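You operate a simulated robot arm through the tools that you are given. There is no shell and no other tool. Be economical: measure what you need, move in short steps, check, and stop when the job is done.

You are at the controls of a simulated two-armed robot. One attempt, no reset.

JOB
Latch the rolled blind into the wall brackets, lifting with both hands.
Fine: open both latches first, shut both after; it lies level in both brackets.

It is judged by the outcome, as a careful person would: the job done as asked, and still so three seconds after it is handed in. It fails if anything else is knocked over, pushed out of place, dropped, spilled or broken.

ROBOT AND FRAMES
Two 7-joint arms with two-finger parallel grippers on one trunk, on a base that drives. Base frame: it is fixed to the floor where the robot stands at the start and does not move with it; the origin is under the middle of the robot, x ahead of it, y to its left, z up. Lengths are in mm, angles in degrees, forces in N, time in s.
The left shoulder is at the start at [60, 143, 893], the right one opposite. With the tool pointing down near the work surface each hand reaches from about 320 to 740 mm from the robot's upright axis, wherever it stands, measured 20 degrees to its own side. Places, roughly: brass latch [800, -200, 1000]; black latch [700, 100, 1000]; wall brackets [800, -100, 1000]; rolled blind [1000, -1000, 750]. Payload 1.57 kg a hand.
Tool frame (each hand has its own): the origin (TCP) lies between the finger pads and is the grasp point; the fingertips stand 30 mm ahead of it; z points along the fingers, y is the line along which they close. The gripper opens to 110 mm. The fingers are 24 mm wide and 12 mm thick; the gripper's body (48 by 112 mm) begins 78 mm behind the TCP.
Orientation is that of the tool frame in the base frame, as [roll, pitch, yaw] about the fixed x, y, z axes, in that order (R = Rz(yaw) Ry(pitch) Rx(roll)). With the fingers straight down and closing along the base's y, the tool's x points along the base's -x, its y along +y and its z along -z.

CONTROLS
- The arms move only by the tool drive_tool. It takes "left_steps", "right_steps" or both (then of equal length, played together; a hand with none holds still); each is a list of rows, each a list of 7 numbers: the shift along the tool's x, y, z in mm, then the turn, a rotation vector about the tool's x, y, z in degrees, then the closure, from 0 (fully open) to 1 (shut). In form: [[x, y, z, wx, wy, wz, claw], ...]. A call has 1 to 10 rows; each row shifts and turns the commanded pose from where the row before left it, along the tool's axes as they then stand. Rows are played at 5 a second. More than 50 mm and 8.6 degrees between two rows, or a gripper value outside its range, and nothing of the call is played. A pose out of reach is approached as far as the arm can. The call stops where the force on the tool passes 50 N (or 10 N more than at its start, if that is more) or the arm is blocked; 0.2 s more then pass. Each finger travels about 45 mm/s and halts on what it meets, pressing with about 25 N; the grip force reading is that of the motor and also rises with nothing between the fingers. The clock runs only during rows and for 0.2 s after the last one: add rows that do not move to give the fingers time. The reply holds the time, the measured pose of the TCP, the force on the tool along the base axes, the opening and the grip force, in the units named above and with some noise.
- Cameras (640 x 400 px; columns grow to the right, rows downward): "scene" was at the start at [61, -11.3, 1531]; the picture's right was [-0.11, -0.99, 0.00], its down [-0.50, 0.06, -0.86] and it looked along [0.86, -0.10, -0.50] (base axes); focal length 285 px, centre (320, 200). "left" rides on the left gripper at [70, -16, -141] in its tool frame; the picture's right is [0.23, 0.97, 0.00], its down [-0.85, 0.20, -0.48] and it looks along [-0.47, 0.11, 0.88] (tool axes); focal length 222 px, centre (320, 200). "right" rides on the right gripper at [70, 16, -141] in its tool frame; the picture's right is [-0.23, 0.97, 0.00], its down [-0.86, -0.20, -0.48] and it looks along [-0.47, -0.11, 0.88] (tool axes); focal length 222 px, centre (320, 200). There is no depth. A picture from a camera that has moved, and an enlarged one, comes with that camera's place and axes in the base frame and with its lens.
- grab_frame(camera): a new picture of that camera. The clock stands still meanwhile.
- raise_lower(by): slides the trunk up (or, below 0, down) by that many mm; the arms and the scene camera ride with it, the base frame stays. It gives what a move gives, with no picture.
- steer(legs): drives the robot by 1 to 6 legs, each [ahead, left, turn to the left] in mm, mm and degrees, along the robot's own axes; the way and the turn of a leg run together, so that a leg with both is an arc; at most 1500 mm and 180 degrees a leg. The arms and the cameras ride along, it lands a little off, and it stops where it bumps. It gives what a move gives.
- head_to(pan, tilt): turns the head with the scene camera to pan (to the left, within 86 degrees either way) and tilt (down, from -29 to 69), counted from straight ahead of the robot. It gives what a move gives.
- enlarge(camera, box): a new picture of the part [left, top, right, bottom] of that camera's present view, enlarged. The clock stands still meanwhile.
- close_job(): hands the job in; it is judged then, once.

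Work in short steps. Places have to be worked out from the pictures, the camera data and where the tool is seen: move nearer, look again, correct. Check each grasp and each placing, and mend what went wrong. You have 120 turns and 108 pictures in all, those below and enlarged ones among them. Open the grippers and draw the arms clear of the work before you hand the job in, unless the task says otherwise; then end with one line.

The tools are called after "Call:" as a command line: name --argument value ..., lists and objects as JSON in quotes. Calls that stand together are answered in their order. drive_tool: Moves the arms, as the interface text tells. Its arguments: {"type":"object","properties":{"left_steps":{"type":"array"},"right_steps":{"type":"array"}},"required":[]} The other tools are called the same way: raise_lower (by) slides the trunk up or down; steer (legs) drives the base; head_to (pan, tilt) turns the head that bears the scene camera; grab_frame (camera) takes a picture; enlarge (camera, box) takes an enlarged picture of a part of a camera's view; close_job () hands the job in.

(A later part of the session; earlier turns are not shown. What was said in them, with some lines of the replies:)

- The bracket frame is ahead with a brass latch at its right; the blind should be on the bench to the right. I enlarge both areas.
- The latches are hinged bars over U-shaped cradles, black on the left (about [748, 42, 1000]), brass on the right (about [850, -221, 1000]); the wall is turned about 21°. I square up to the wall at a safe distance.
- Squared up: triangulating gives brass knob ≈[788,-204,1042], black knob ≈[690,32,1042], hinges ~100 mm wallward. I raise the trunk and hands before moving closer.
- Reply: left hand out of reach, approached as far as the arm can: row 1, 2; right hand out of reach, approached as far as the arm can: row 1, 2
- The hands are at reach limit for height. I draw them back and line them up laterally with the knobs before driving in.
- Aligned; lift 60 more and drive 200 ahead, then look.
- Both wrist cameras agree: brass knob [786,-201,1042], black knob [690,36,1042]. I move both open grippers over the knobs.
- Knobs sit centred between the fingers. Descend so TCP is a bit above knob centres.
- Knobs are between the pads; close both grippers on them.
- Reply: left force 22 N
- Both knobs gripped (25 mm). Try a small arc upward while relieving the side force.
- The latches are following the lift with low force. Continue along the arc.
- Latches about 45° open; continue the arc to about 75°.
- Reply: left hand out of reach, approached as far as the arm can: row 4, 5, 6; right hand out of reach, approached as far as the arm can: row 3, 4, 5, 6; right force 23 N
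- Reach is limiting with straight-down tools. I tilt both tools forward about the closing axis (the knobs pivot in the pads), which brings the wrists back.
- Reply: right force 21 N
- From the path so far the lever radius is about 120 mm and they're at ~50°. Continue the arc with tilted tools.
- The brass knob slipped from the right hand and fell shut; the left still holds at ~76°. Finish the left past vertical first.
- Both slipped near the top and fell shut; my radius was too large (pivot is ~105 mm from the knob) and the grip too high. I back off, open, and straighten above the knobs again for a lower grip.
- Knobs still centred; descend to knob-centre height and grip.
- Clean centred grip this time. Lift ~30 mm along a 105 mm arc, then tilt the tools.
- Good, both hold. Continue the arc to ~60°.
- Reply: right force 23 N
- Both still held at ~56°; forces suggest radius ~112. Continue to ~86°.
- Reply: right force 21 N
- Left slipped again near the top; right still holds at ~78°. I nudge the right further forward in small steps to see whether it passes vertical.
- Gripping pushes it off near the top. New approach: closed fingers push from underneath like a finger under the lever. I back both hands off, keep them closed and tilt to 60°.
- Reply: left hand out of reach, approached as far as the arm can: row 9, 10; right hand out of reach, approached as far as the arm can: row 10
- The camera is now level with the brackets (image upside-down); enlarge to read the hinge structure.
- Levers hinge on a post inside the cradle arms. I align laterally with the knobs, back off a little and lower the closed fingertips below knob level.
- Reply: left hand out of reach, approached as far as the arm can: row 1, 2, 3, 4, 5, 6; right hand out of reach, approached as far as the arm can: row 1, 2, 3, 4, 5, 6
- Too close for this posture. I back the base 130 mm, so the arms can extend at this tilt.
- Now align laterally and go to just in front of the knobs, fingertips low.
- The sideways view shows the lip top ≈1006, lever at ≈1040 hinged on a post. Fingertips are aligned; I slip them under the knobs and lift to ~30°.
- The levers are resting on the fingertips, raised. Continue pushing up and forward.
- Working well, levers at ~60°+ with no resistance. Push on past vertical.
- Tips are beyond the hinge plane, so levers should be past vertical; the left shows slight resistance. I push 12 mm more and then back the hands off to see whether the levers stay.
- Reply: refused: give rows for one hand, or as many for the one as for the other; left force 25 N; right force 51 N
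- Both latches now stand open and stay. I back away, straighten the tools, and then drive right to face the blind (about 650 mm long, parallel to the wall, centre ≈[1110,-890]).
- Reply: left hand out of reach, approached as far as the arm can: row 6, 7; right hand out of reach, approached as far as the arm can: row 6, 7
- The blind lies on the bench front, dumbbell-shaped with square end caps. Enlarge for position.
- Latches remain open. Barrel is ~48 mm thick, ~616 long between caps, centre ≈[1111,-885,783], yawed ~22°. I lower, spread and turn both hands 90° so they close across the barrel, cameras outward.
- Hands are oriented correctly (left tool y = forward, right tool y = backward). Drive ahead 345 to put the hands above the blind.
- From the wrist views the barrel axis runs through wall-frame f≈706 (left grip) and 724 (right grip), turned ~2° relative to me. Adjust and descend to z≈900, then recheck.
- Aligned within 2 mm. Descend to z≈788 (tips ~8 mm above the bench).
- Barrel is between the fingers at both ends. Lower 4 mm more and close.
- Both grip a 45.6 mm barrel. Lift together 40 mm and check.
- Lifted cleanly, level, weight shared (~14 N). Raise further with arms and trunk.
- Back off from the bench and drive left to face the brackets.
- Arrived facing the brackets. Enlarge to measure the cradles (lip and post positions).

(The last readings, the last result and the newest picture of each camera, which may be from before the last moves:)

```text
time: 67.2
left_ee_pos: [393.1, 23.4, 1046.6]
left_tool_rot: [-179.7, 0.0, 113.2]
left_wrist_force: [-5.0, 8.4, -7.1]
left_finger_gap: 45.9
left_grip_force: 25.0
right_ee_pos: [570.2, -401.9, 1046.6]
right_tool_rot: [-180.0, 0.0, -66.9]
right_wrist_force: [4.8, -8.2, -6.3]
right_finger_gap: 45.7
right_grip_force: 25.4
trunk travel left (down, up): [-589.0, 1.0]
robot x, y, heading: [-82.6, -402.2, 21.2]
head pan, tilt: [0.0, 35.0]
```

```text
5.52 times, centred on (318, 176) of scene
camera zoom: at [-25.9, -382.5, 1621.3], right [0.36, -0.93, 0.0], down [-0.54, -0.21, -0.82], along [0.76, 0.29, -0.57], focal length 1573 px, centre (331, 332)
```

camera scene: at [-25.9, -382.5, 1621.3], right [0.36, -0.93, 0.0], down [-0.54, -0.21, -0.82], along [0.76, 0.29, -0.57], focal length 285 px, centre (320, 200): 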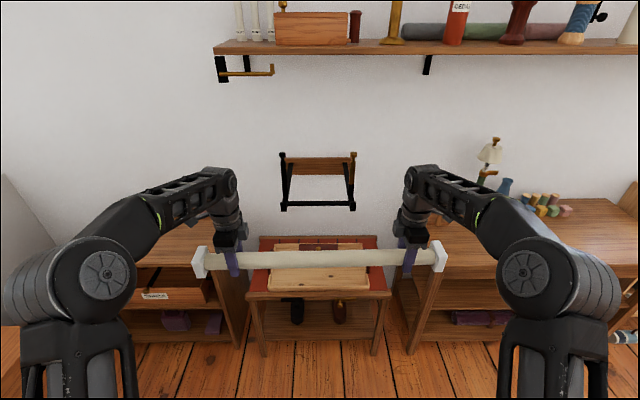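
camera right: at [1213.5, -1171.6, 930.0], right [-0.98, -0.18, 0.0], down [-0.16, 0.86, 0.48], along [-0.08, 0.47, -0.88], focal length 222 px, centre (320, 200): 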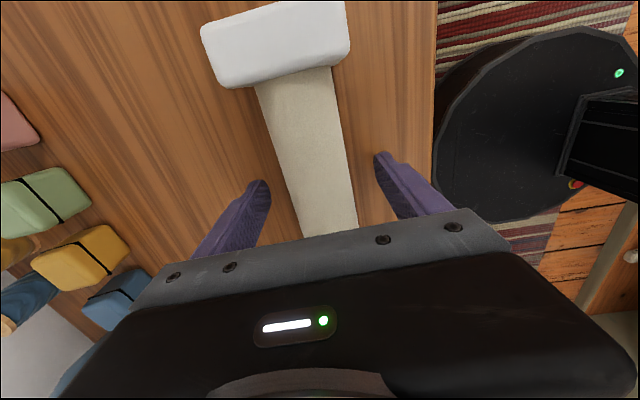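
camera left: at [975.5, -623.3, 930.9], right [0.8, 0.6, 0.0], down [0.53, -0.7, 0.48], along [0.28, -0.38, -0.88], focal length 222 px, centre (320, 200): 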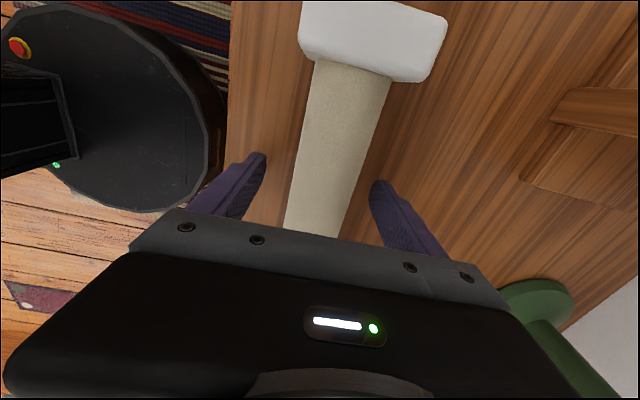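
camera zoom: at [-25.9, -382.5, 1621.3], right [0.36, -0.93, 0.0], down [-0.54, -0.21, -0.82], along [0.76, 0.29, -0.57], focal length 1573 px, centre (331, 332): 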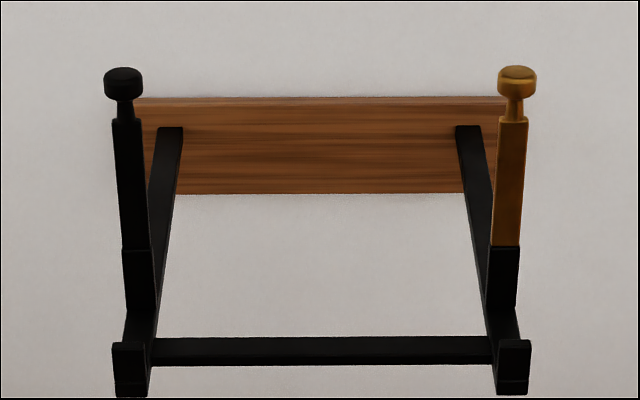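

Cradle channel: between lip (f≈705) and post (f≈765), arm top ~985, bracket centre r≈341. I raise 25 mm, square the blind to the wall, and drive ahead 300.

Call:
drive_tool --left_steps '[[0, 3.2, -12, 0, 0, 0.9, 1], [0, 3.2, -13, 0, 0, 0.9, 1]]' --right_steps '[[0, 3.2, -12, 0, 0, 0.9, 1], [0, 3.2, -13, 0, 0, 0.9, 1]]'

Call:
steer --legs '[[270, 8, 0]]'

Call:
grab_frame --camera "scene"

```text
time: 67.8
left_ee_pos: [398.6, 24.2, 1072.4]
left_tool_rot: [-179.6, 0.0, 111.5]
left_wrist_force: [2.7, -0.6, -7.6]
left_finger_gap: 45.6
left_grip_force: 25.1
right_ee_pos: [564.4, -402.0, 1070.5]
right_tool_rot: [180.0, 0.1, -68.7]
right_wrist_force: [-3.6, 0.7, -6.3]
right_finger_gap: 45.8
right_grip_force: 25.2
trunk travel left (down, up): [-589.0, 1.0]
robot x, y, heading: [-79.8, -401.2, 21.2]
head pan, tilt: [0.0, 35.0]
```

```text
time: 69.7
left_ee_pos: [646.3, 130.8, 1071.5]
left_tool_rot: [-179.5, 0.0, 111.4]
left_wrist_force: [1.3, -3.9, -6.5]
left_finger_gap: 45.8
left_grip_force: 25.3
right_ee_pos: [814.2, -298.7, 1070.5]
right_tool_rot: [-179.9, -0.1, -68.8]
right_wrist_force: [-1.0, 3.5, -6.5]
right_finger_gap: 45.8
right_grip_force: 25.2
trunk travel left (down, up): [-589.0, 1.0]
robot x, y, heading: [166.6, -298.7, 21.1]
head pan, tilt: [0.0, 35.0]
```

```text
45 pictures are left
camera scene: at [223.9, -278.2, 1621.3], right [0.36, -0.93, 0.0], down [-0.54, -0.21, -0.82], along [0.76, 0.29, -0.58], focal length 285 px, centre (320, 200)
```

scene: 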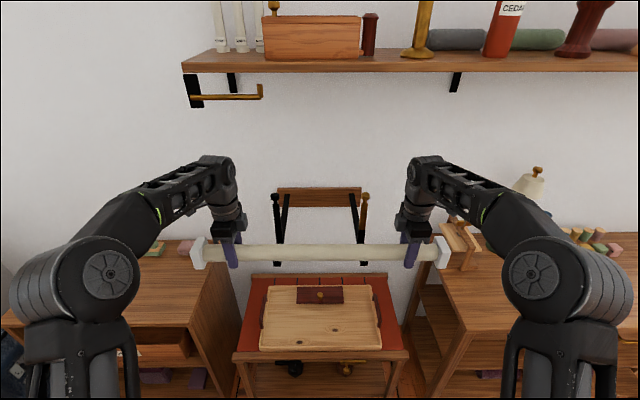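

Centred laterally (r≈340). 83 mm remain forward; drive ahead 80, staying above the lips.

Call:
steer --legs '[[80, 0, 0]]'

Call:
enlarge --camera "scene" --box '[180, 170, 460, 345]'

Call:
grab_frame --camera "left"

Call:
grab_frame --camera "right"

```text
time: 70.7
left_ee_pos: [722.3, 159.1, 1071.0]
left_tool_rot: [-179.6, -0.1, 111.4]
left_wrist_force: [0.7, 0.1, -6.5]
left_finger_gap: 45.5
left_grip_force: 25.3
right_ee_pos: [889.1, -268.5, 1070.9]
right_tool_rot: [179.9, 0.0, -68.7]
right_wrist_force: [0.0, 0.8, -7.1]
right_finger_gap: 45.6
right_grip_force: 24.3
trunk travel left (down, up): [-589.0, 1.0]
robot x, y, heading: [241.0, -270.4, 20.9]
head pan, tilt: [0.0, 35.0]
```

```text
2.29 times, centred on (320, 258) of scene
camera zoom: at [299.1, -249.1, 1621.3], right [0.36, -0.93, 0.0], down [-0.54, -0.21, -0.82], along [0.76, 0.29, -0.58], focal length 652 px, centre (320, 69)
```

zoom: 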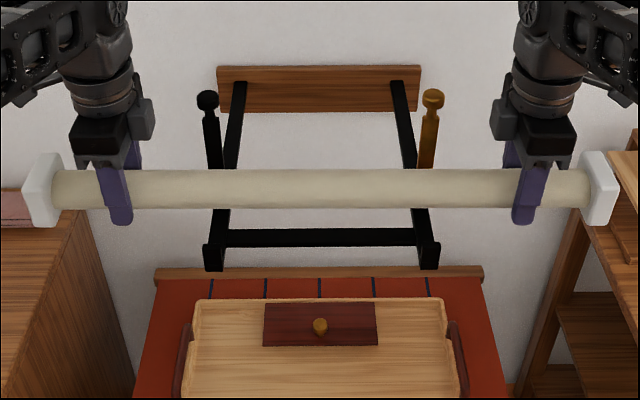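

```text
43 pictures are left
camera left: at [682.6, 216.6, 1211.8], right [0.82, 0.57, -0.01], down [0.5, -0.72, 0.48], along [0.26, -0.4, -0.88], focal length 222 px, centre (320, 200)
```

left: 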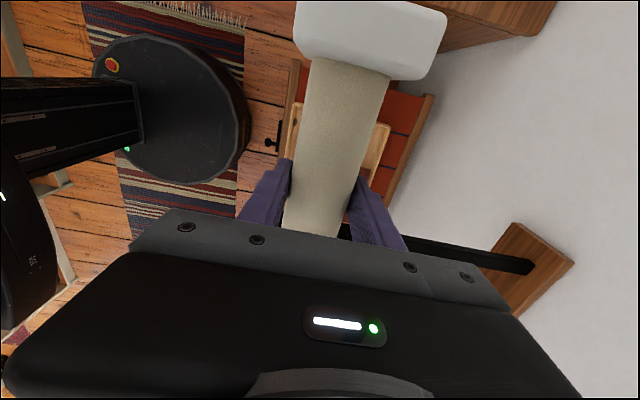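

```text
42 pictures are left
camera right: at [899.9, -339.6, 1211.7], right [-0.99, -0.14, 0.0], down [-0.12, 0.87, 0.48], along [-0.07, 0.47, -0.88], focal length 222 px, centre (320, 200)
```

right: 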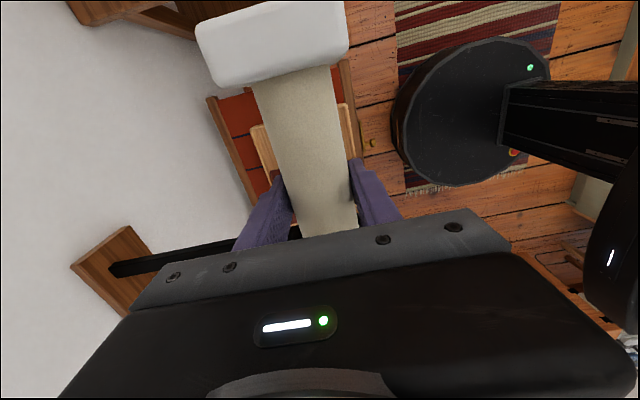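

Everything lines up: bracket centre col 321 vs. blind centre 320; barrel at f≈733, channel 706–765. Nudge forward 2–3 mm and lower 40.

Call:
drive_tool --left_steps '[[0, 3.5, 10, 0, 0, 0, 1], [0, 0, 10, 0, 0, 0, 1], [0, 0, 10, 0, 0, 0, 1], [0, 0, 10, 0, 0, 0, 1]]' --right_steps '[[0, -1.5, 10, 0, 0, 0, 1], [0, 0, 10, 0, 0, 0, 1], [0, 0, 10, 0, 0, 0, 1], [0, 0, 10, 0, 0, 0, 1]]'

Call:
enlarge --camera "scene" --box '[240, 200, 400, 300]'

```text
time: 71.7
left_ee_pos: [723.5, 160.2, 1031.5]
left_tool_rot: [-179.6, -0.1, 111.3]
left_wrist_force: [-1.9, -0.9, -8.2]
left_finger_gap: 45.7
left_grip_force: 24.9
right_ee_pos: [889.9, -270.0, 1030.1]
right_tool_rot: [180.0, 0.1, -68.8]
right_wrist_force: [2.1, 1.3, -3.3]
right_finger_gap: 45.9
right_grip_force: 24.9
trunk travel left (down, up): [-589.0, 1.0]
robot x, y, heading: [243.6, -270.4, 21.1]
head pan, tilt: [0.0, 35.0]
```

```text
4.00 times, centred on (320, 250) of scene
camera zoom: at [297.6, -249.7, 1621.3], right [0.36, -0.93, 0.0], down [-0.54, -0.21, -0.82], along [0.76, 0.29, -0.57], focal length 1141 px, centre (320, 0)
```

zoom: 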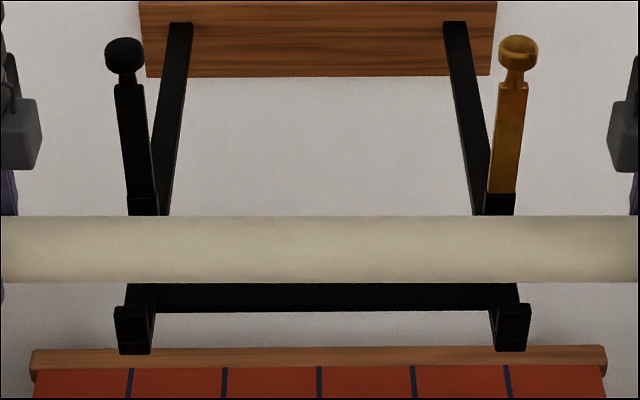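

Clear over the channel. Lower in small steps until the barrel rests on both arms.

Call:
drive_tool --left_steps '[[0, 0, 5, 0, 0, 0, 1], [0, 0, 5, 0, 0, 0, 1], [0, 0, 5, 0, 0, 0, 1]]' --right_steps '[[0, 0, 5, 0, 0, 0, 1], [0, 0, 5, 0, 0, 0, 1], [0, 0, 5, 0, 0, 0, 1]]'

Call:
enlarge --camera "scene" --box '[240, 200, 400, 300]'

```text
time: 72.5
left_ee_pos: [724.8, 159.5, 1016.1]
left_tool_rot: [-179.6, 0.0, 111.3]
left_wrist_force: [-1.9, -0.8, -5.9]
left_finger_gap: 45.9
left_grip_force: 24.8
right_ee_pos: [888.6, -267.7, 1014.9]
right_tool_rot: [179.9, -0.2, -68.8]
right_wrist_force: [2.9, -0.3, -6.4]
right_finger_gap: 45.7
right_grip_force: 24.1
trunk travel left (down, up): [-589.0, 1.0]
robot x, y, heading: [239.5, -272.8, 21.0]
head pan, tilt: [0.0, 35.0]
```

```text
4.00 times, centred on (320, 250) of scene
camera zoom: at [297.7, -249.7, 1621.3], right [0.36, -0.93, 0.0], down [-0.54, -0.21, -0.82], along [0.76, 0.29, -0.57], focal length 1141 px, centre (320, 0)
```

zoom: 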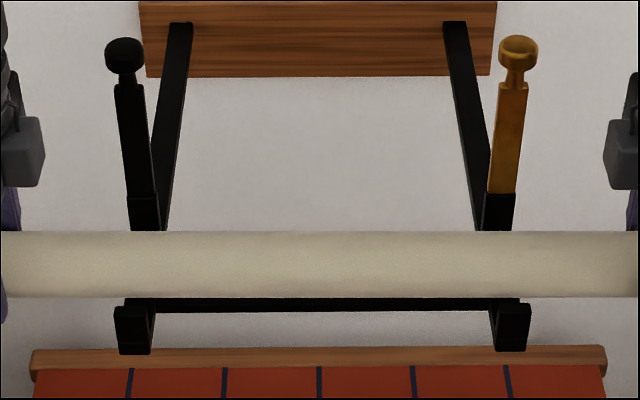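

Still hanging freely (about 6 N each hand). Continue down in small steps.

Call:
drive_tool --left_steps '[[0, 0, 3, 0, 0, 0, 1], [0, 0, 3, 0, 0, 0, 1], [0, 0, 3, 0, 0, 0, 1]]' --right_steps '[[0, 0, 3, 0, 0, 0, 1], [0, 0, 3, 0, 0, 0, 1], [0, 0, 2.5, 0, 0, 0, 1]]'

```text
time: 73.3
left_ee_pos: [725.2, 160.4, 1007.9]
left_tool_rot: [-179.6, 0.1, 111.4]
left_wrist_force: [-2.4, 0.6, -3.1]
left_finger_gap: 45.7
left_grip_force: 25.2
right_ee_pos: [888.7, -267.7, 1006.6]
right_tool_rot: [-180.0, 0.0, -68.9]
right_wrist_force: [2.5, -1.0, -6.9]
right_finger_gap: 45.6
right_grip_force: 25.7
trunk travel left (down, up): [-589.0, 1.0]
robot x, y, heading: [241.8, -266.7, 21.2]
head pan, tilt: [0.0, 35.0]
```

Call:
drive_tool --left_steps '[[0, 0, 2, 0, 0, 0, 1], [0, 0, 2, 0, 0, 0, 1], [0, 0, 2, 0, 0, 0, 1]]' --right_steps '[[0, 0, 2, 0, 0, 0, 1], [0, 0, 2, 0, 0, 0, 1], [0, 0, 2, 0, 0, 0, 1]]'

Call:
enlarge --camera "scene" --box '[240, 200, 400, 300]'

```text
time: 74.1
left_ee_pos: [723.9, 160.2, 1007.5]
left_tool_rot: [179.6, 0.0, 111.4]
left_wrist_force: [4.0, 5.3, 34.4]
left_finger_gap: 45.8
left_grip_force: 24.3
right_ee_pos: [887.6, -268.5, 1006.3]
right_tool_rot: [-179.4, 0.0, -68.8]
right_wrist_force: [7.1, 1.4, 15.9]
right_finger_gap: 46.0
right_grip_force: 25.0
trunk travel left (down, up): [-589.0, 1.0]
robot x, y, heading: [242.0, -268.2, 20.9]
head pan, tilt: [0.0, 35.0]
```

```text
4.00 times, centred on (320, 250) of scene
camera zoom: at [293.2, -251.9, 1622.5], right [0.36, -0.93, 0.0], down [-0.53, -0.21, -0.82], along [0.77, 0.3, -0.57], focal length 1141 px, centre (320, 0)
```

zoom: 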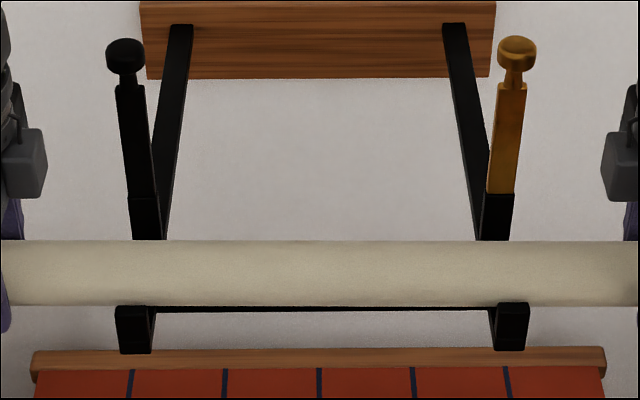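

Firm contact on both arms at equal height (level). Unload the downward push, then open gently.

Call:
drive_tool --left_steps '[[0, 0, -4, 0, 0, 0, 1], [0, 0, 0, 0, 0, 0, 0.9], [0, 0, 0, 0, 0, 0, 0.5], [0, 0, 0, 0, 0, 0, 0.35], [0, 0, 0, 0, 0, 0, 0.2], [0, 0, 0, 0, 0, 0, 0.2], [0, 0, 0, 0, 0, 0, 0.2]]' --right_steps '[[0, 0, -4, 0, 0, 0, 1], [0, 0, 0, 0, 0, 0, 0.9], [0, 0, 0, 0, 0, 0, 0.5], [0, 0, 0, 0, 0, 0, 0.35], [0, 0, 0, 0, 0, 0, 0.2], [0, 0, 0, 0, 0, 0, 0.2], [0, 0, 0, 0, 0, 0, 0.2]]'

Call:
enlarge --camera "scene" --box '[180, 170, 460, 345]'

```text
time: 75.7
left_ee_pos: [723.6, 158.3, 1005.9]
left_tool_rot: [-179.7, 0.0, 111.4]
left_wrist_force: [0.3, -0.2, 0.6]
left_finger_gap: 87.9
left_grip_force: 0.0
right_ee_pos: [888.4, -268.7, 1006.9]
right_tool_rot: [180.0, 0.0, -68.7]
right_wrist_force: [0.2, 0.8, -0.8]
right_finger_gap: 87.9
right_grip_force: 0.1
trunk travel left (down, up): [-589.0, 1.0]
robot x, y, heading: [243.3, -270.8, 21.2]
head pan, tilt: [0.0, 35.0]
```

```text
2.29 times, centred on (320, 258) of scene
camera zoom: at [296.1, -250.3, 1621.4], right [0.36, -0.93, 0.0], down [-0.54, -0.21, -0.82], along [0.76, 0.3, -0.57], focal length 652 px, centre (320, 69)
```

zoom: 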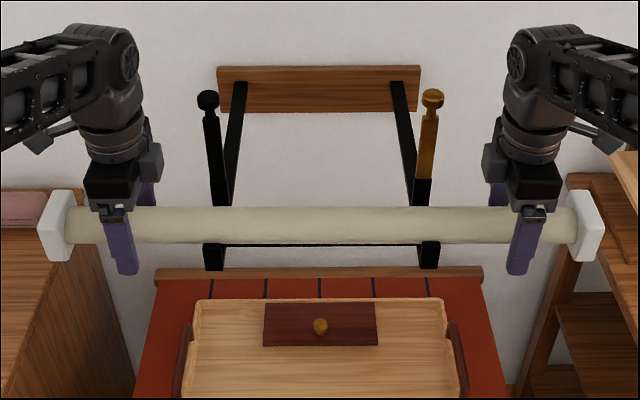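

The blind rests level in both cradles, latches behind it upright. Raise the open hands straight up off the barrel, then back the base away.

Call:
drive_tool --left_steps '[[0, 0, -20, 0, 0, 0, 0.2], [0, 0, -20, 0, 0, 0, 0.2], [0, 0, -20, 0, 0, 0, 0.2], [0, 0, -20, 0, 0, 0, 0.2]]' --right_steps '[[0, 0, -20, 0, 0, 0, 0.2], [0, 0, -20, 0, 0, 0, 0.2], [0, 0, -20, 0, 0, 0, 0.2], [0, 0, -20, 0, 0, 0, 0.2]]'

Call:
enlarge --camera "scene" --box '[180, 170, 460, 345]'

```text
time: 76.7
left_ee_pos: [724.2, 159.2, 1087.6]
left_tool_rot: [-179.7, 0.1, 111.2]
left_wrist_force: [0.1, -0.7, 0.0]
left_finger_gap: 88.0
left_grip_force: 0.0
right_ee_pos: [887.6, -268.6, 1086.0]
right_tool_rot: [180.0, 0.0, -68.7]
right_wrist_force: [0.1, 0.0, 0.3]
right_finger_gap: 87.9
right_grip_force: 0.0
trunk travel left (down, up): [-589.0, 1.0]
robot x, y, heading: [243.5, -269.2, 20.9]
head pan, tilt: [0.0, 35.0]
```

```text
2.29 times, centred on (320, 258) of scene
camera zoom: at [295.9, -250.4, 1621.4], right [0.36, -0.93, 0.0], down [-0.54, -0.21, -0.82], along [0.76, 0.3, -0.57], focal length 652 px, centre (320, 69)
```

zoom: 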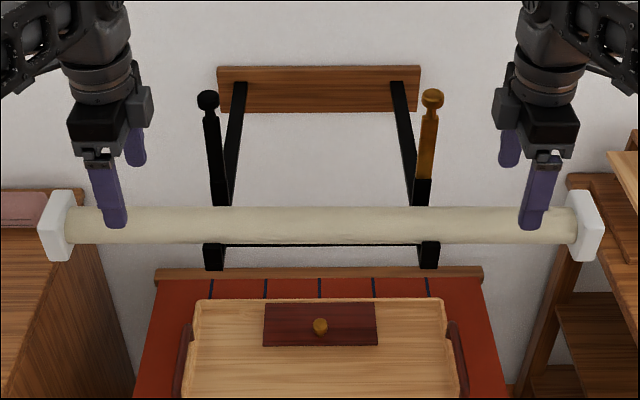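

Hands clear. Back 200 and turn hands back by 90° (two calls).

Call:
steer --legs '[[-200, 0, 0]]'

Call:
drive_tool --left_steps '[[0, 0, 0, 0, 0, -8.2, 0.3], [0, 0, 0, 0, 0, -8.2, 0.3], [0, 0, 0, 0, 0, -8.2, 0.3], [0, 0, 0, 0, 0, -8.2, 0.3], [0, 0, 0, 0, 0, -8.2, 0.3], [0, 0, 0, 0, 0, -8.2, 0.3], [0, 0, 0, 0, 0, -8.2, 0.3], [0, 0, 0, 0, 0, -8.2, 0.3], [0, 0, 0, 0, 0, -8.2, 0.3], [0, 0, 0, 0, 0, -8.2, 0.3]]' --right_steps '[[0, 0, 0, 0, 0, 8.2, 0.3], [0, 0, 0, 0, 0, 8.2, 0.3], [0, 0, 0, 0, 0, 8.2, 0.3], [0, 0, 0, 0, 0, 8.2, 0.3], [0, 0, 0, 0, 0, 8.2, 0.3], [0, 0, 0, 0, 0, 8.2, 0.3], [0, 0, 0, 0, 0, 8.2, 0.3], [0, 0, 0, 0, 0, 8.2, 0.3], [0, 0, 0, 0, 0, 8.2, 0.3], [0, 0, 0, 0, 0, 8.2, 0.3]]'

Call:
drive_tool --left_steps '[[0, 0, 0, 0, 0, -8.2, 0.3], [0, 0, 0, 0, -8, 0, 0.4], [0, 0, 0, 0, -8, 0, 0.4], [0, 0, 0, 0, -8, 0, 0.4], [0, 0, 0, 0, -8, 0, 0.4], [0, 0, 0, 0, -7, 0, 0.4], [0, 0, 0, 0, -7, 0, 0.4], [0, 0, 0, 0, -7, 0, 0.4], [0, 0, 0, 0, -7, 0, 0.4]]' --right_steps '[[0, 0, 0, 0, 0, 8.2, 0.3], [0, 0, 0, 0, -8, 0, 0.4], [0, 0, 0, 0, -8, 0, 0.4], [0, 0, 0, 0, -8, 0, 0.4], [0, 0, 0, 0, -8, 0, 0.4], [0, 0, 0, 0, -7, 0, 0.4], [0, 0, 0, 0, -7, 0, 0.4], [0, 0, 0, 0, -7, 0, 0.4], [0, 0, 0, 0, -7, 0, 0.4]]'

```text
time: 78.3
left_ee_pos: [535.9, 88.5, 1085.4]
left_tool_rot: [-179.8, -0.1, 111.5]
left_wrist_force: [0.1, -0.7, 0.7]
left_finger_gap: 88.0
left_grip_force: 0.0
right_ee_pos: [700.6, -340.7, 1086.9]
right_tool_rot: [-180.0, -0.1, -68.7]
right_wrist_force: [0.4, 0.0, 0.1]
right_finger_gap: 88.0
right_grip_force: 0.0
trunk travel left (down, up): [-589.0, 1.0]
robot x, y, heading: [55.6, -342.2, 21.0]
head pan, tilt: [0.0, 35.0]
```

```text
time: 80.5
left_ee_pos: [537.2, 88.5, 1085.3]
left_tool_rot: [-180.0, -0.3, -166.4]
left_wrist_force: [-0.3, -0.1, 0.6]
left_finger_gap: 76.9
left_grip_force: 0.2
right_ee_pos: [702.9, -340.6, 1086.6]
right_tool_rot: [-180.0, 0.0, -150.8]
right_wrist_force: [0.4, 0.1, -0.3]
right_finger_gap: 77.2
right_grip_force: 0.0
trunk travel left (down, up): [-589.0, 1.0]
robot x, y, heading: [53.3, -345.6, 21.1]
head pan, tilt: [0.0, 35.0]
```

```text
time: 82.5
left_ee_pos: [533.8, 96.9, 1084.1]
left_tool_rot: [177.8, 52.1, -158.7]
left_wrist_force: [0.2, -0.8, 0.0]
left_finger_gap: 66.3
left_grip_force: 0.1
left hand out of reach, approached as far as the arm can: row 8, 9
right_ee_pos: [703.8, -349.9, 1083.7]
right_tool_rot: [-177.6, 52.1, -158.6]
right_wrist_force: [-0.9, 0.1, 0.2]
right_finger_gap: 65.8
right_grip_force: 0.0
right hand out of reach, approached as far as the arm can: row 8, 9
trunk travel left (down, up): [-589.0, 1.0]
robot x, y, heading: [54.9, -339.4, 21.0]
head pan, tilt: [0.0, 35.0]
```

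Move both hands in line with the levers and up to knob height.

Call:
drive_tool --left_steps '[[-11, -26.5, -8.8, 0, 0, 0, 0.4], [-11, -26.5, -8.8, 0, 0, 0, 0.4], [-11, -26.5, -8.8, 0, 0, 0, 0.4], [-11, -26.5, -8.8, 0, 0, 0, 0.4]]' --right_steps '[[-11, 26.5, -8.8, 0, 0, 0, 0.4], [-11, 26.5, -8.8, 0, 0, 0, 0.4], [-11, 26.5, -8.8, 0, 0, 0, 0.4], [-11, 26.5, -8.8, 0, 0, 0, 0.4]]'

Call:
grab_frame --camera "left"

Call:
grab_frame --camera "right"

```text
time: 83.5
left_ee_pos: [574.2, -1.7, 1136.3]
left_tool_rot: [177.5, 52.1, -158.5]
left_wrist_force: [-0.2, 0.0, 1.0]
left_finger_gap: 65.9
left_grip_force: 0.0
right_ee_pos: [669.4, -249.0, 1138.1]
right_tool_rot: [-177.5, 52.1, -158.6]
right_wrist_force: [0.6, -0.1, 0.1]
right_finger_gap: 66.1
right_grip_force: 0.1
trunk travel left (down, up): [-589.0, 1.0]
robot x, y, heading: [51.8, -342.8, 21.4]
head pan, tilt: [0.0, 35.0]
```

```text
36 pictures are left
camera left: at [439.4, -80.6, 1167.7], right [-0.51, 0.84, -0.15], down [0.07, 0.22, 0.97], along [0.85, 0.49, -0.17], focal length 222 px, centre (320, 200)
```

left: 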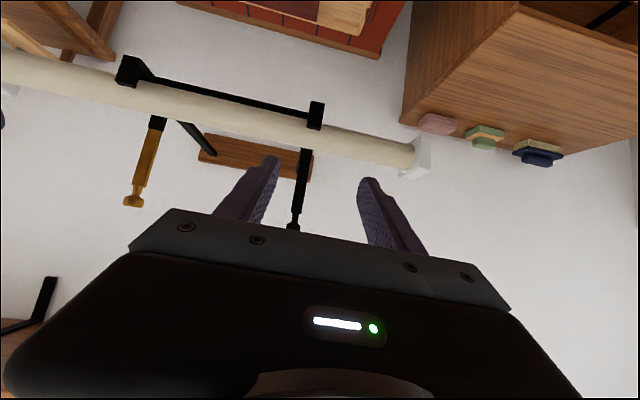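

```text
35 pictures are left
camera right: at [518.2, -283.6, 1168.7], right [-0.19, 0.97, 0.15], down [0.2, -0.11, 0.97], along [0.96, 0.22, -0.17], focal length 222 px, centre (320, 200)
```

right: 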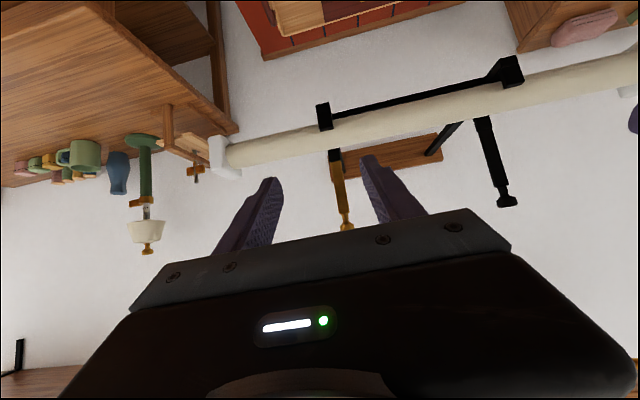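

Cross-views put the knobs at f≈778, z≈1156, r≈210 (black) and 467 (brass). Drive ahead 170 with the hands high, then recheck.

Call:
drive_tool --left_steps '[[-14.2, -2.5, -11, 0, 0, 0, 0.4]]' --right_steps '[[-13.4, 5, -10.5, 0, 0, 0, 0.4]]'

Call:
steer --legs '[[165, 0, 0]]'

Call:
grab_frame --camera "left"

Call:
grab_frame --camera "right"

```text
time: 83.9
left_ee_pos: [575.2, -4.9, 1155.6]
left_tool_rot: [177.6, 52.1, -158.6]
left_wrist_force: [-0.8, -0.5, 0.4]
left_finger_gap: 65.9
left_grip_force: 0.1
right_ee_pos: [666.4, -244.1, 1155.6]
right_tool_rot: [-177.4, 52.2, -158.7]
right_wrist_force: [0.0, 0.1, -0.2]
right_finger_gap: 65.8
right_grip_force: 0.1
trunk travel left (down, up): [-589.0, 1.0]
robot x, y, heading: [55.2, -341.3, 21.5]
head pan, tilt: [0.0, 35.0]
```

```text
time: 85.4
left_ee_pos: [731.8, 54.6, 1154.8]
left_tool_rot: [177.5, 52.1, -158.8]
left_wrist_force: [-0.2, 0.0, -0.3]
left_finger_gap: 66.0
left_grip_force: 0.0
right_ee_pos: [821.0, -184.9, 1153.2]
right_tool_rot: [-177.4, 52.2, -158.7]
right_wrist_force: [-0.8, 0.4, -0.7]
right_finger_gap: 65.9
right_grip_force: 0.1
trunk travel left (down, up): [-589.0, 1.0]
robot x, y, heading: [206.8, -280.6, 21.1]
head pan, tilt: [0.0, 35.0]
```

```text
34 pictures are left
camera left: at [595.4, -24.0, 1184.9], right [-0.51, 0.84, -0.15], down [0.07, 0.22, 0.97], along [0.86, 0.49, -0.17], focal length 222 px, centre (320, 200)
```

left: 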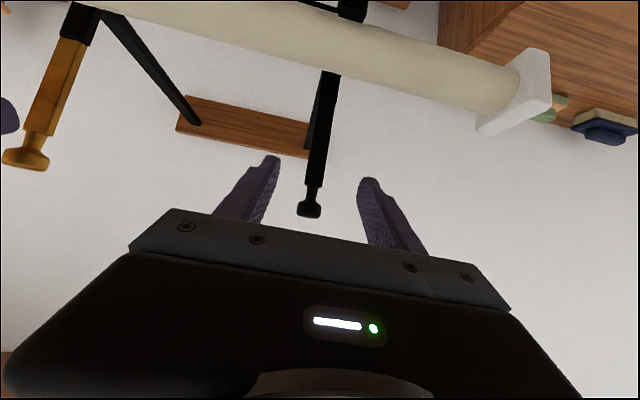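

```text
33 pictures are left
camera right: at [670.6, -219.5, 1185.2], right [-0.19, 0.97, 0.15], down [0.2, -0.12, 0.97], along [0.96, 0.22, -0.17], focal length 222 px, centre (320, 200)
```

right: 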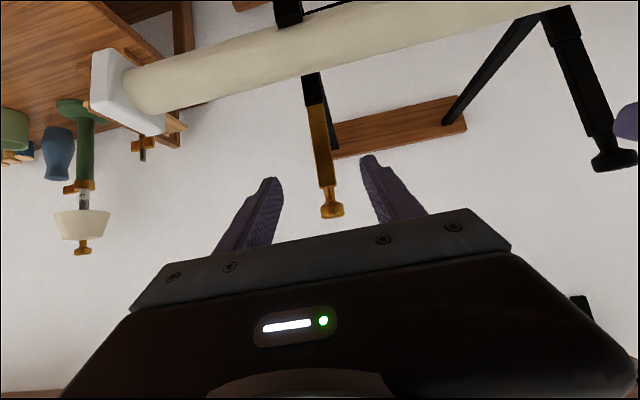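

Knobs are well centred between the open fingers. Advance 75 mm so the pads straddle the knobs.

Call:
drive_tool --left_steps '[[-15.4, 0, 19.7, 0, 0, 0, 0.4], [-15.4, 0, 19.7, 0, 0, 0, 0.4], [-15, 0, 19.7, 0, 0, 0, 0.4]]' --right_steps '[[-15.4, 0, 19.7, 0, 0, 0, 0.4], [-15.4, 0, 19.7, 0, 0, 0, 0.4], [-15, 0, 19.7, 0, 0, 0, 0.4]]'

Call:
grab_frame --camera "left"

Call:
grab_frame --camera "right"

```text
time: 86.2
left_ee_pos: [800.3, 84.8, 1154.0]
left_tool_rot: [177.6, 52.2, -158.7]
left_wrist_force: [0.5, 1.0, 0.0]
left_finger_gap: 65.8
left_grip_force: 0.2
right_ee_pos: [892.2, -160.0, 1152.1]
right_tool_rot: [-177.5, 52.0, -158.8]
right_wrist_force: [0.9, -1.0, -0.2]
right_finger_gap: 65.9
right_grip_force: 0.1
trunk travel left (down, up): [-589.0, 1.0]
robot x, y, heading: [207.7, -283.6, 21.3]
head pan, tilt: [0.0, 35.0]
```

```text
32 pictures are left
camera left: at [664.6, 5.3, 1184.3], right [-0.51, 0.84, -0.15], down [0.07, 0.22, 0.97], along [0.86, 0.49, -0.17], focal length 222 px, centre (320, 200)
```

left: 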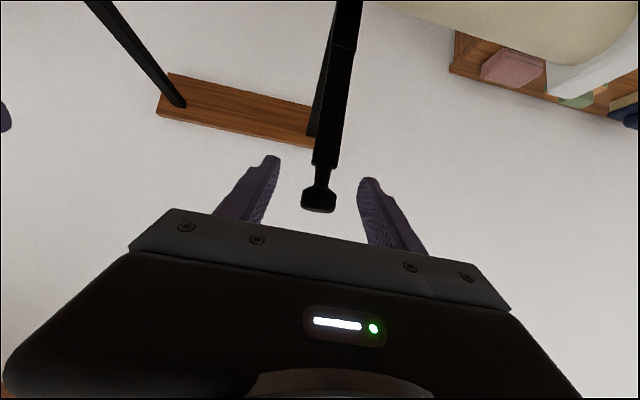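

```text
31 pictures are left
camera right: at [742.0, -194.7, 1185.0], right [-0.19, 0.97, 0.15], down [0.2, -0.11, 0.97], along [0.96, 0.22, -0.17], focal length 222 px, centre (320, 200)
```

right: 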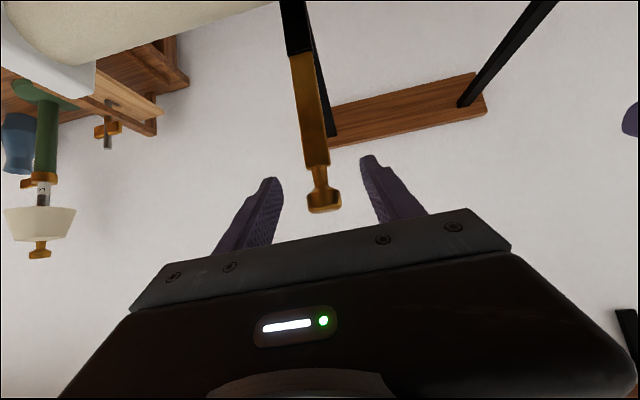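

Knobs are at the grasp points (projected TCP pixel ≈(319,193)). Close on them.

Call:
drive_tool --left_steps '[[0, 0, 0, 0, 0, 0, 0.6], [0, 0, 0, 0, 0, 0, 0.8], [0, 0, 0, 0, 0, 0, 1], [0, 0, 0, 0, 0, 0, 1], [0, 0, 0, 0, 0, 0, 1], [0, 0, 0, 0, 0, 0, 1]]' --right_steps '[[0, 0, 0, 0, 0, 0, 0.6], [0, 0, 0, 0, 0, 0, 0.8], [0, 0, 0, 0, 0, 0, 1], [0, 0, 0, 0, 0, 0, 1], [0, 0, 0, 0, 0, 0, 1], [0, 0, 0, 0, 0, 0, 1]]'

```text
time: 87.6
left_ee_pos: [798.5, 84.3, 1153.6]
left_tool_rot: [177.8, 52.3, -158.7]
left_wrist_force: [1.3, -1.9, 0.4]
left_finger_gap: 25.0
left_grip_force: 36.9
right_ee_pos: [889.9, -159.7, 1154.9]
right_tool_rot: [-177.5, 52.3, -158.5]
right_wrist_force: [-2.7, 3.7, 0.8]
right_finger_gap: 25.0
right_grip_force: 36.7
trunk travel left (down, up): [-589.0, 1.0]
robot x, y, heading: [208.6, -283.3, 21.2]
head pan, tilt: [0.0, 35.0]
```

Gripped. Pull the levers back along the arc (hinge ≈ f 769, z 1042, R 111) to ~50°.

Call:
drive_tool --left_steps '[[7.1, 0, -9.2, 0, 0, 0, 1], [7.95, 0, -8.4, 0, 0, 0, 1], [8.8, 0, -7.6, 0, 0, 0, 1], [9.6, 0, -6.6, 0, 0, 0, 1], [10.2, 0, -5.5, 0, 0, 0, 1], [10.7, 0, -4.4, 0, 0, 0, 1], [11.1, 0, -3.4, 0, 0, 0, 1]]' --right_steps '[[7.1, 0, -9.2, 0, 0, 0, 1], [7.95, 0, -8.4, 0, 0, 0, 1], [8.8, 0, -7.6, 0, 0, 0, 1], [9.6, 0, -6.6, 0, 0, 0, 1], [10.2, 0, -5.5, 0, 0, 0, 1], [10.7, 0, -4.4, 0, 0, 0, 1], [11.1, 0, -3.4, 0, 0, 0, 1]]'

Call:
grab_frame --camera "left"

Call:
grab_frame --camera "right"

```text
time: 89.2
left_ee_pos: [728.7, 54.3, 1130.7]
left_tool_rot: [177.5, 52.2, -158.6]
left_wrist_force: [2.5, 7.9, 6.3]
left_finger_gap: 24.8
left_grip_force: 36.8
right_ee_pos: [820.3, -187.4, 1130.6]
right_tool_rot: [-177.5, 52.1, -158.7]
right_wrist_force: [5.9, -3.4, 3.2]
right_finger_gap: 24.6
right_grip_force: 36.8
trunk travel left (down, up): [-589.0, 1.0]
robot x, y, heading: [208.5, -282.6, 21.5]
head pan, tilt: [0.0, 35.0]
```

```text
30 pictures are left
camera left: at [593.1, -23.5, 1161.0], right [-0.52, 0.84, -0.15], down [0.07, 0.22, 0.97], along [0.85, 0.49, -0.17], focal length 222 px, centre (320, 200)
```

left: 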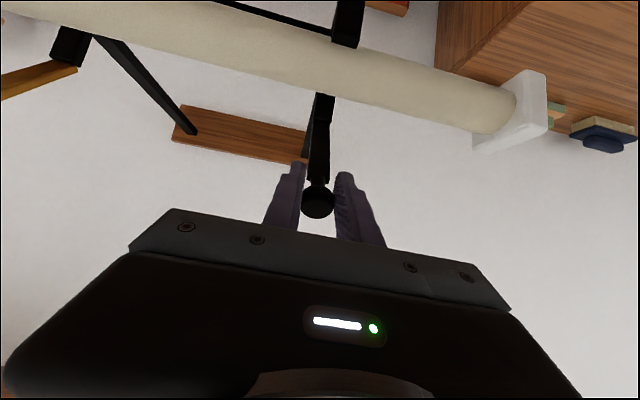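

```text
29 pictures are left
camera right: at [669.0, -221.6, 1161.1], right [-0.19, 0.97, 0.15], down [0.2, -0.11, 0.97], along [0.96, 0.21, -0.17], focal length 222 px, centre (320, 200)
```

right: 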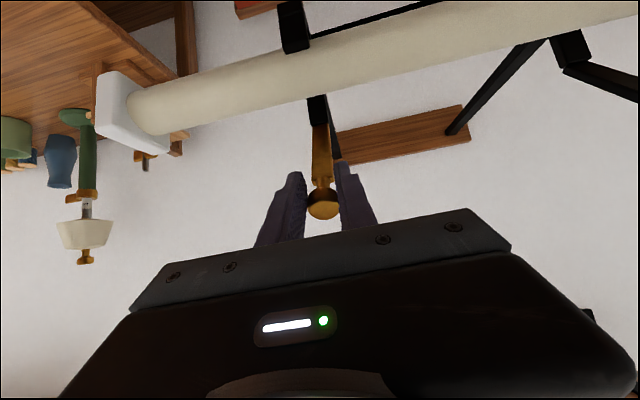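

Both follow. Untilt the tools by 24° for reach (knobs pivot), then continue down.

Call:
drive_tool --left_steps '[[0, 0, 0, 0, 8, 0, 1], [0, 0, 0, 0, 8, 0, 1], [0, 0, 0, 0, 8, 0, 1], [11.3, 0, 2.7, 0, 0, 0, 1], [11, 0, 3.8, 0, 0, 0, 1], [10.5, 0, 5, 0, 0, 0, 1], [9.9, 0, 6, 0, 0, 0, 1]]' --right_steps '[[0, 0, 0, 0, 8, 0, 1], [0, 0, 0, 0, 8, 0, 1], [0, 0, 0, 0, 8, 0, 1], [11.3, 0, 2.7, 0, 0, 0, 1], [11, 0, 3.8, 0, 0, 0, 1], [10.5, 0, 5, 0, 0, 0, 1], [9.9, 0, 6, 0, 0, 0, 1]]'

Call:
grab_frame --camera "right"

```text
time: 90.8
left_ee_pos: [698.2, 41.5, 1098.2]
left_tool_rot: [178.5, 28.1, -157.6]
left_wrist_force: [-9.6, -2.0, 6.5]
left_finger_gap: 0.0
left_grip_force: 21.1
right_ee_pos: [789.6, -196.5, 1095.6]
right_tool_rot: [-178.2, 28.3, -159.8]
right_wrist_force: [0.2, -0.6, -0.3]
right_finger_gap: 0.2
right_grip_force: 21.2
trunk travel left (down, up): [-589.0, 1.0]
robot x, y, heading: [210.4, -286.4, 21.2]
head pan, tilt: [0.0, 35.0]
```

```text
28 pictures are left
camera right: at [663.9, -221.9, 1186.8], right [-0.14, 0.99, 0.08], down [0.56, 0.01, 0.83], along [0.82, 0.16, -0.55], focal length 222 px, centre (320, 200)
```

right: 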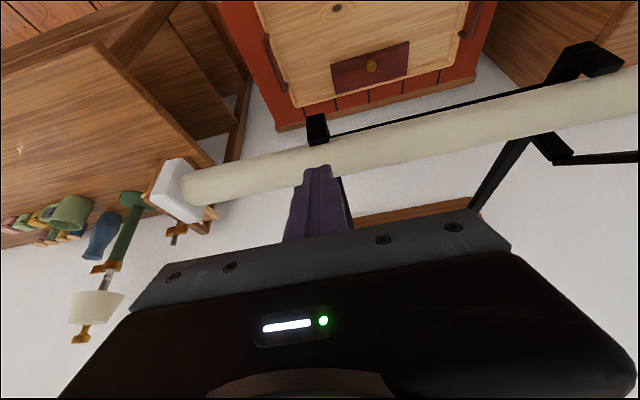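

Both slipped near the end. Check where the levers are.

Call:
grab_frame --camera "left"

Call:
grab_frame --camera "scene"

```text
27 pictures are left
camera left: at [588.3, -27.3, 1187.2], right [-0.57, 0.82, -0.08], down [0.41, 0.37, 0.83], along [0.71, 0.44, -0.55], focal length 222 px, centre (320, 200)
```

left: 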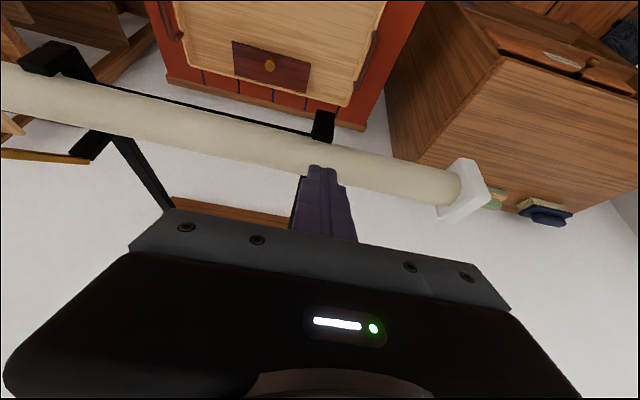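

```text
26 pictures are left
camera scene: at [260.2, -264.0, 1621.6], right [0.36, -0.93, 0.0], down [-0.53, -0.21, -0.82], along [0.76, 0.3, -0.57], focal length 285 px, centre (320, 200)
```

scene: 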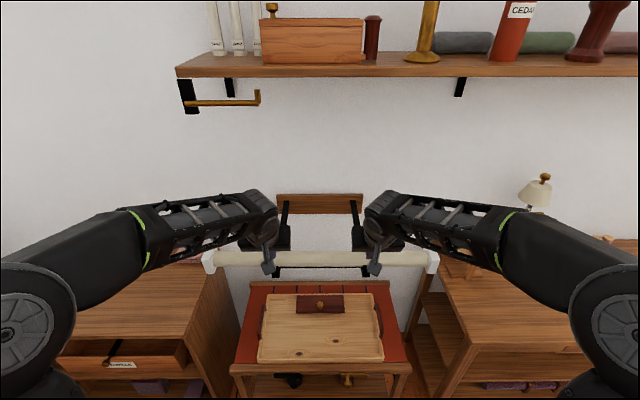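

Probably the closed fingers are on top of the levers. Back the hands away and upward, then look.

Call:
drive_tool --left_steps '[[15, 0, -20, 0, 0, 0, 1], [15, 0, -20, 0, 0, 0, 1], [17, 0, -20, 0, 0, 0, 1], [20, 0, -10, 0, 0, 0, 1]]' --right_steps '[[15, 0, -20, 0, 0, 0, 1], [15, 0, -20, 0, 0, 0, 1], [17, 0, -20, 0, 0, 0, 1], [20, 0, -10, 0, 0, 0, 1]]'

Call:
grab_frame --camera "left"

Call:
grab_frame --camera "right"

```text
time: 91.8
left_ee_pos: [616.7, 6.2, 1126.2]
left_tool_rot: [178.4, 28.1, -157.7]
left_wrist_force: [-0.6, 0.3, -0.1]
left_finger_gap: 0.2
left_grip_force: 21.2
right_ee_pos: [704.0, -226.0, 1125.6]
right_tool_rot: [-178.3, 28.2, -159.8]
right_wrist_force: [-0.2, 0.2, -0.4]
right_finger_gap: 0.3
right_grip_force: 21.1
trunk travel left (down, up): [-589.0, 1.0]
robot x, y, heading: [206.6, -284.4, 20.9]
head pan, tilt: [0.0, 35.0]
```

```text
25 pictures are left
camera left: at [505.8, -63.4, 1216.2], right [-0.57, 0.82, -0.08], down [0.41, 0.37, 0.83], along [0.71, 0.44, -0.55], focal length 222 px, centre (320, 200)
```

left: 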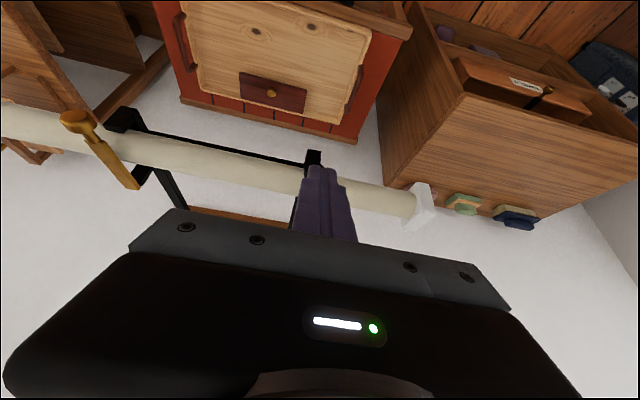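

```text
24 pictures are left
camera right: at [577.1, -251.2, 1216.7], right [-0.13, 0.99, 0.08], down [0.56, 0.01, 0.83], along [0.82, 0.16, -0.55], focal length 222 px, centre (320, 200)
```

right: 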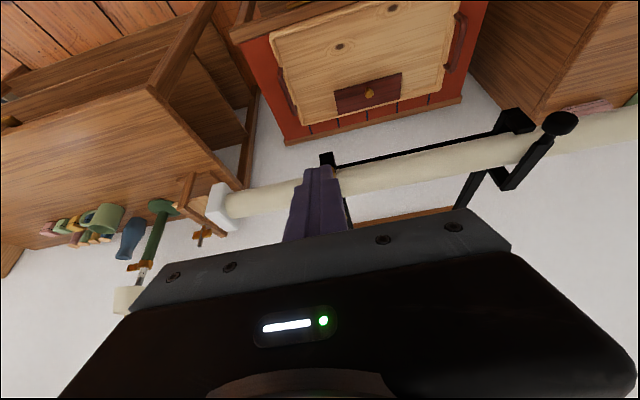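

Both knobs compute to z≈1038–1039 at their original closed positions – shut. Back away 350 and view everything.

Call:
steer --legs '[[-350, 0, 0]]'

Call:
grab_frame --camera "scene"

Call:
enlarge --camera "scene" --box '[240, 130, 400, 230]'

Call:
grab_frame --camera "right"

```text
time: 94.0
left_ee_pos: [288.7, -122.0, 1125.7]
left_tool_rot: [178.4, 28.2, -157.6]
left_wrist_force: [0.1, -0.5, 1.0]
left_finger_gap: 0.0
left_grip_force: 21.1
right_ee_pos: [375.8, -353.6, 1125.3]
right_tool_rot: [-178.4, 28.2, -159.8]
right_wrist_force: [1.0, 0.6, 0.2]
right_finger_gap: 0.2
right_grip_force: 21.1
trunk travel left (down, up): [-589.0, 1.0]
robot x, y, heading: [-118.0, -410.6, 21.1]
head pan, tilt: [0.0, 35.0]
```

```text
23 pictures are left
camera scene: at [-66.2, -390.3, 1621.5], right [0.36, -0.93, 0.0], down [-0.53, -0.21, -0.82], along [0.76, 0.29, -0.57], focal length 285 px, centre (320, 200)
```

scene: 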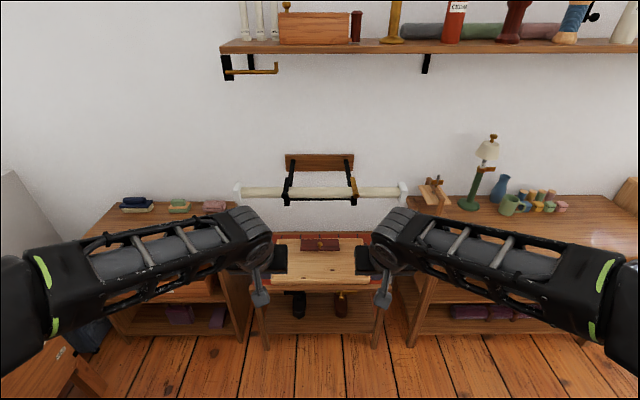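

```text
4.00 times, centred on (320, 180) of scene
camera zoom: at [-66.2, -390.3, 1621.5], right [0.36, -0.93, 0.0], down [-0.53, -0.21, -0.82], along [0.76, 0.29, -0.57], focal length 1141 px, centre (320, 280)
```

zoom: 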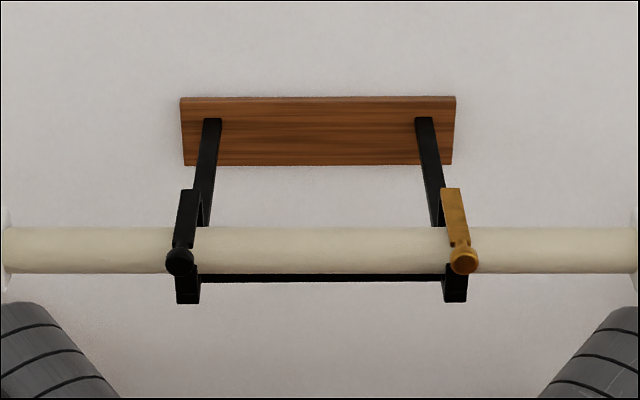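

```text
21 pictures are left
camera right: at [249.5, -378.2, 1216.7], right [-0.13, 0.99, 0.08], down [0.56, 0.01, 0.83], along [0.82, 0.16, -0.55], focal length 222 px, centre (320, 200)
```

right: 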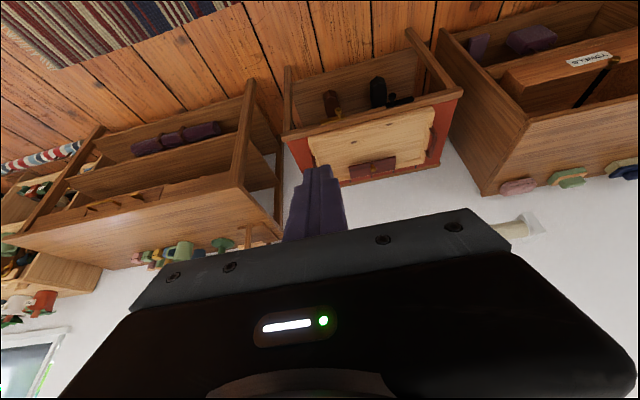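

Both latches lie shut over the blind, which is level and centred; nothing else is disturbed. Open the grippers clear of the work, then hand in.

Call:
drive_tool --left_steps '[[0, 0, 0, 0, 0, 0, 0.5], [0, 0, 0, 0, 0, 0, 0], [0, 0, 0, 0, 0, 0, 0], [0, 0, 0, 0, 0, 0, 0], [0, 0, 0, 0, 0, 0, 0], [0, 0, 0, 0, 0, 0, 0], [0, 0, 0, 0, 0, 0, 0]]' --right_steps '[[0, 0, 0, 0, 0, 0, 0.5], [0, 0, 0, 0, 0, 0, 0], [0, 0, 0, 0, 0, 0, 0], [0, 0, 0, 0, 0, 0, 0], [0, 0, 0, 0, 0, 0, 0], [0, 0, 0, 0, 0, 0, 0], [0, 0, 0, 0, 0, 0, 0]]'

Call:
close_job

```text
time: 95.6
left_ee_pos: [289.9, -120.9, 1125.6]
left_tool_rot: [178.4, 28.2, -157.7]
left_wrist_force: [0.3, 0.2, -0.1]
left_finger_gap: 110.0
left_grip_force: 0.0
right_ee_pos: [377.0, -353.4, 1124.7]
right_tool_rot: [-178.3, 28.3, -159.9]
right_wrist_force: [-0.6, -0.4, 0.6]
right_finger_gap: 109.6
right_grip_force: 0.1
trunk travel left (down, up): [-589.0, 1.0]
robot x, y, heading: [-120.8, -408.7, 21.1]
head pan, tilt: [0.0, 35.0]
```

```text
The job is handed in.
```

The blind lies level and centred in both brackets with both latches shut over it; the job is handed in, grippers open and the arms clear.
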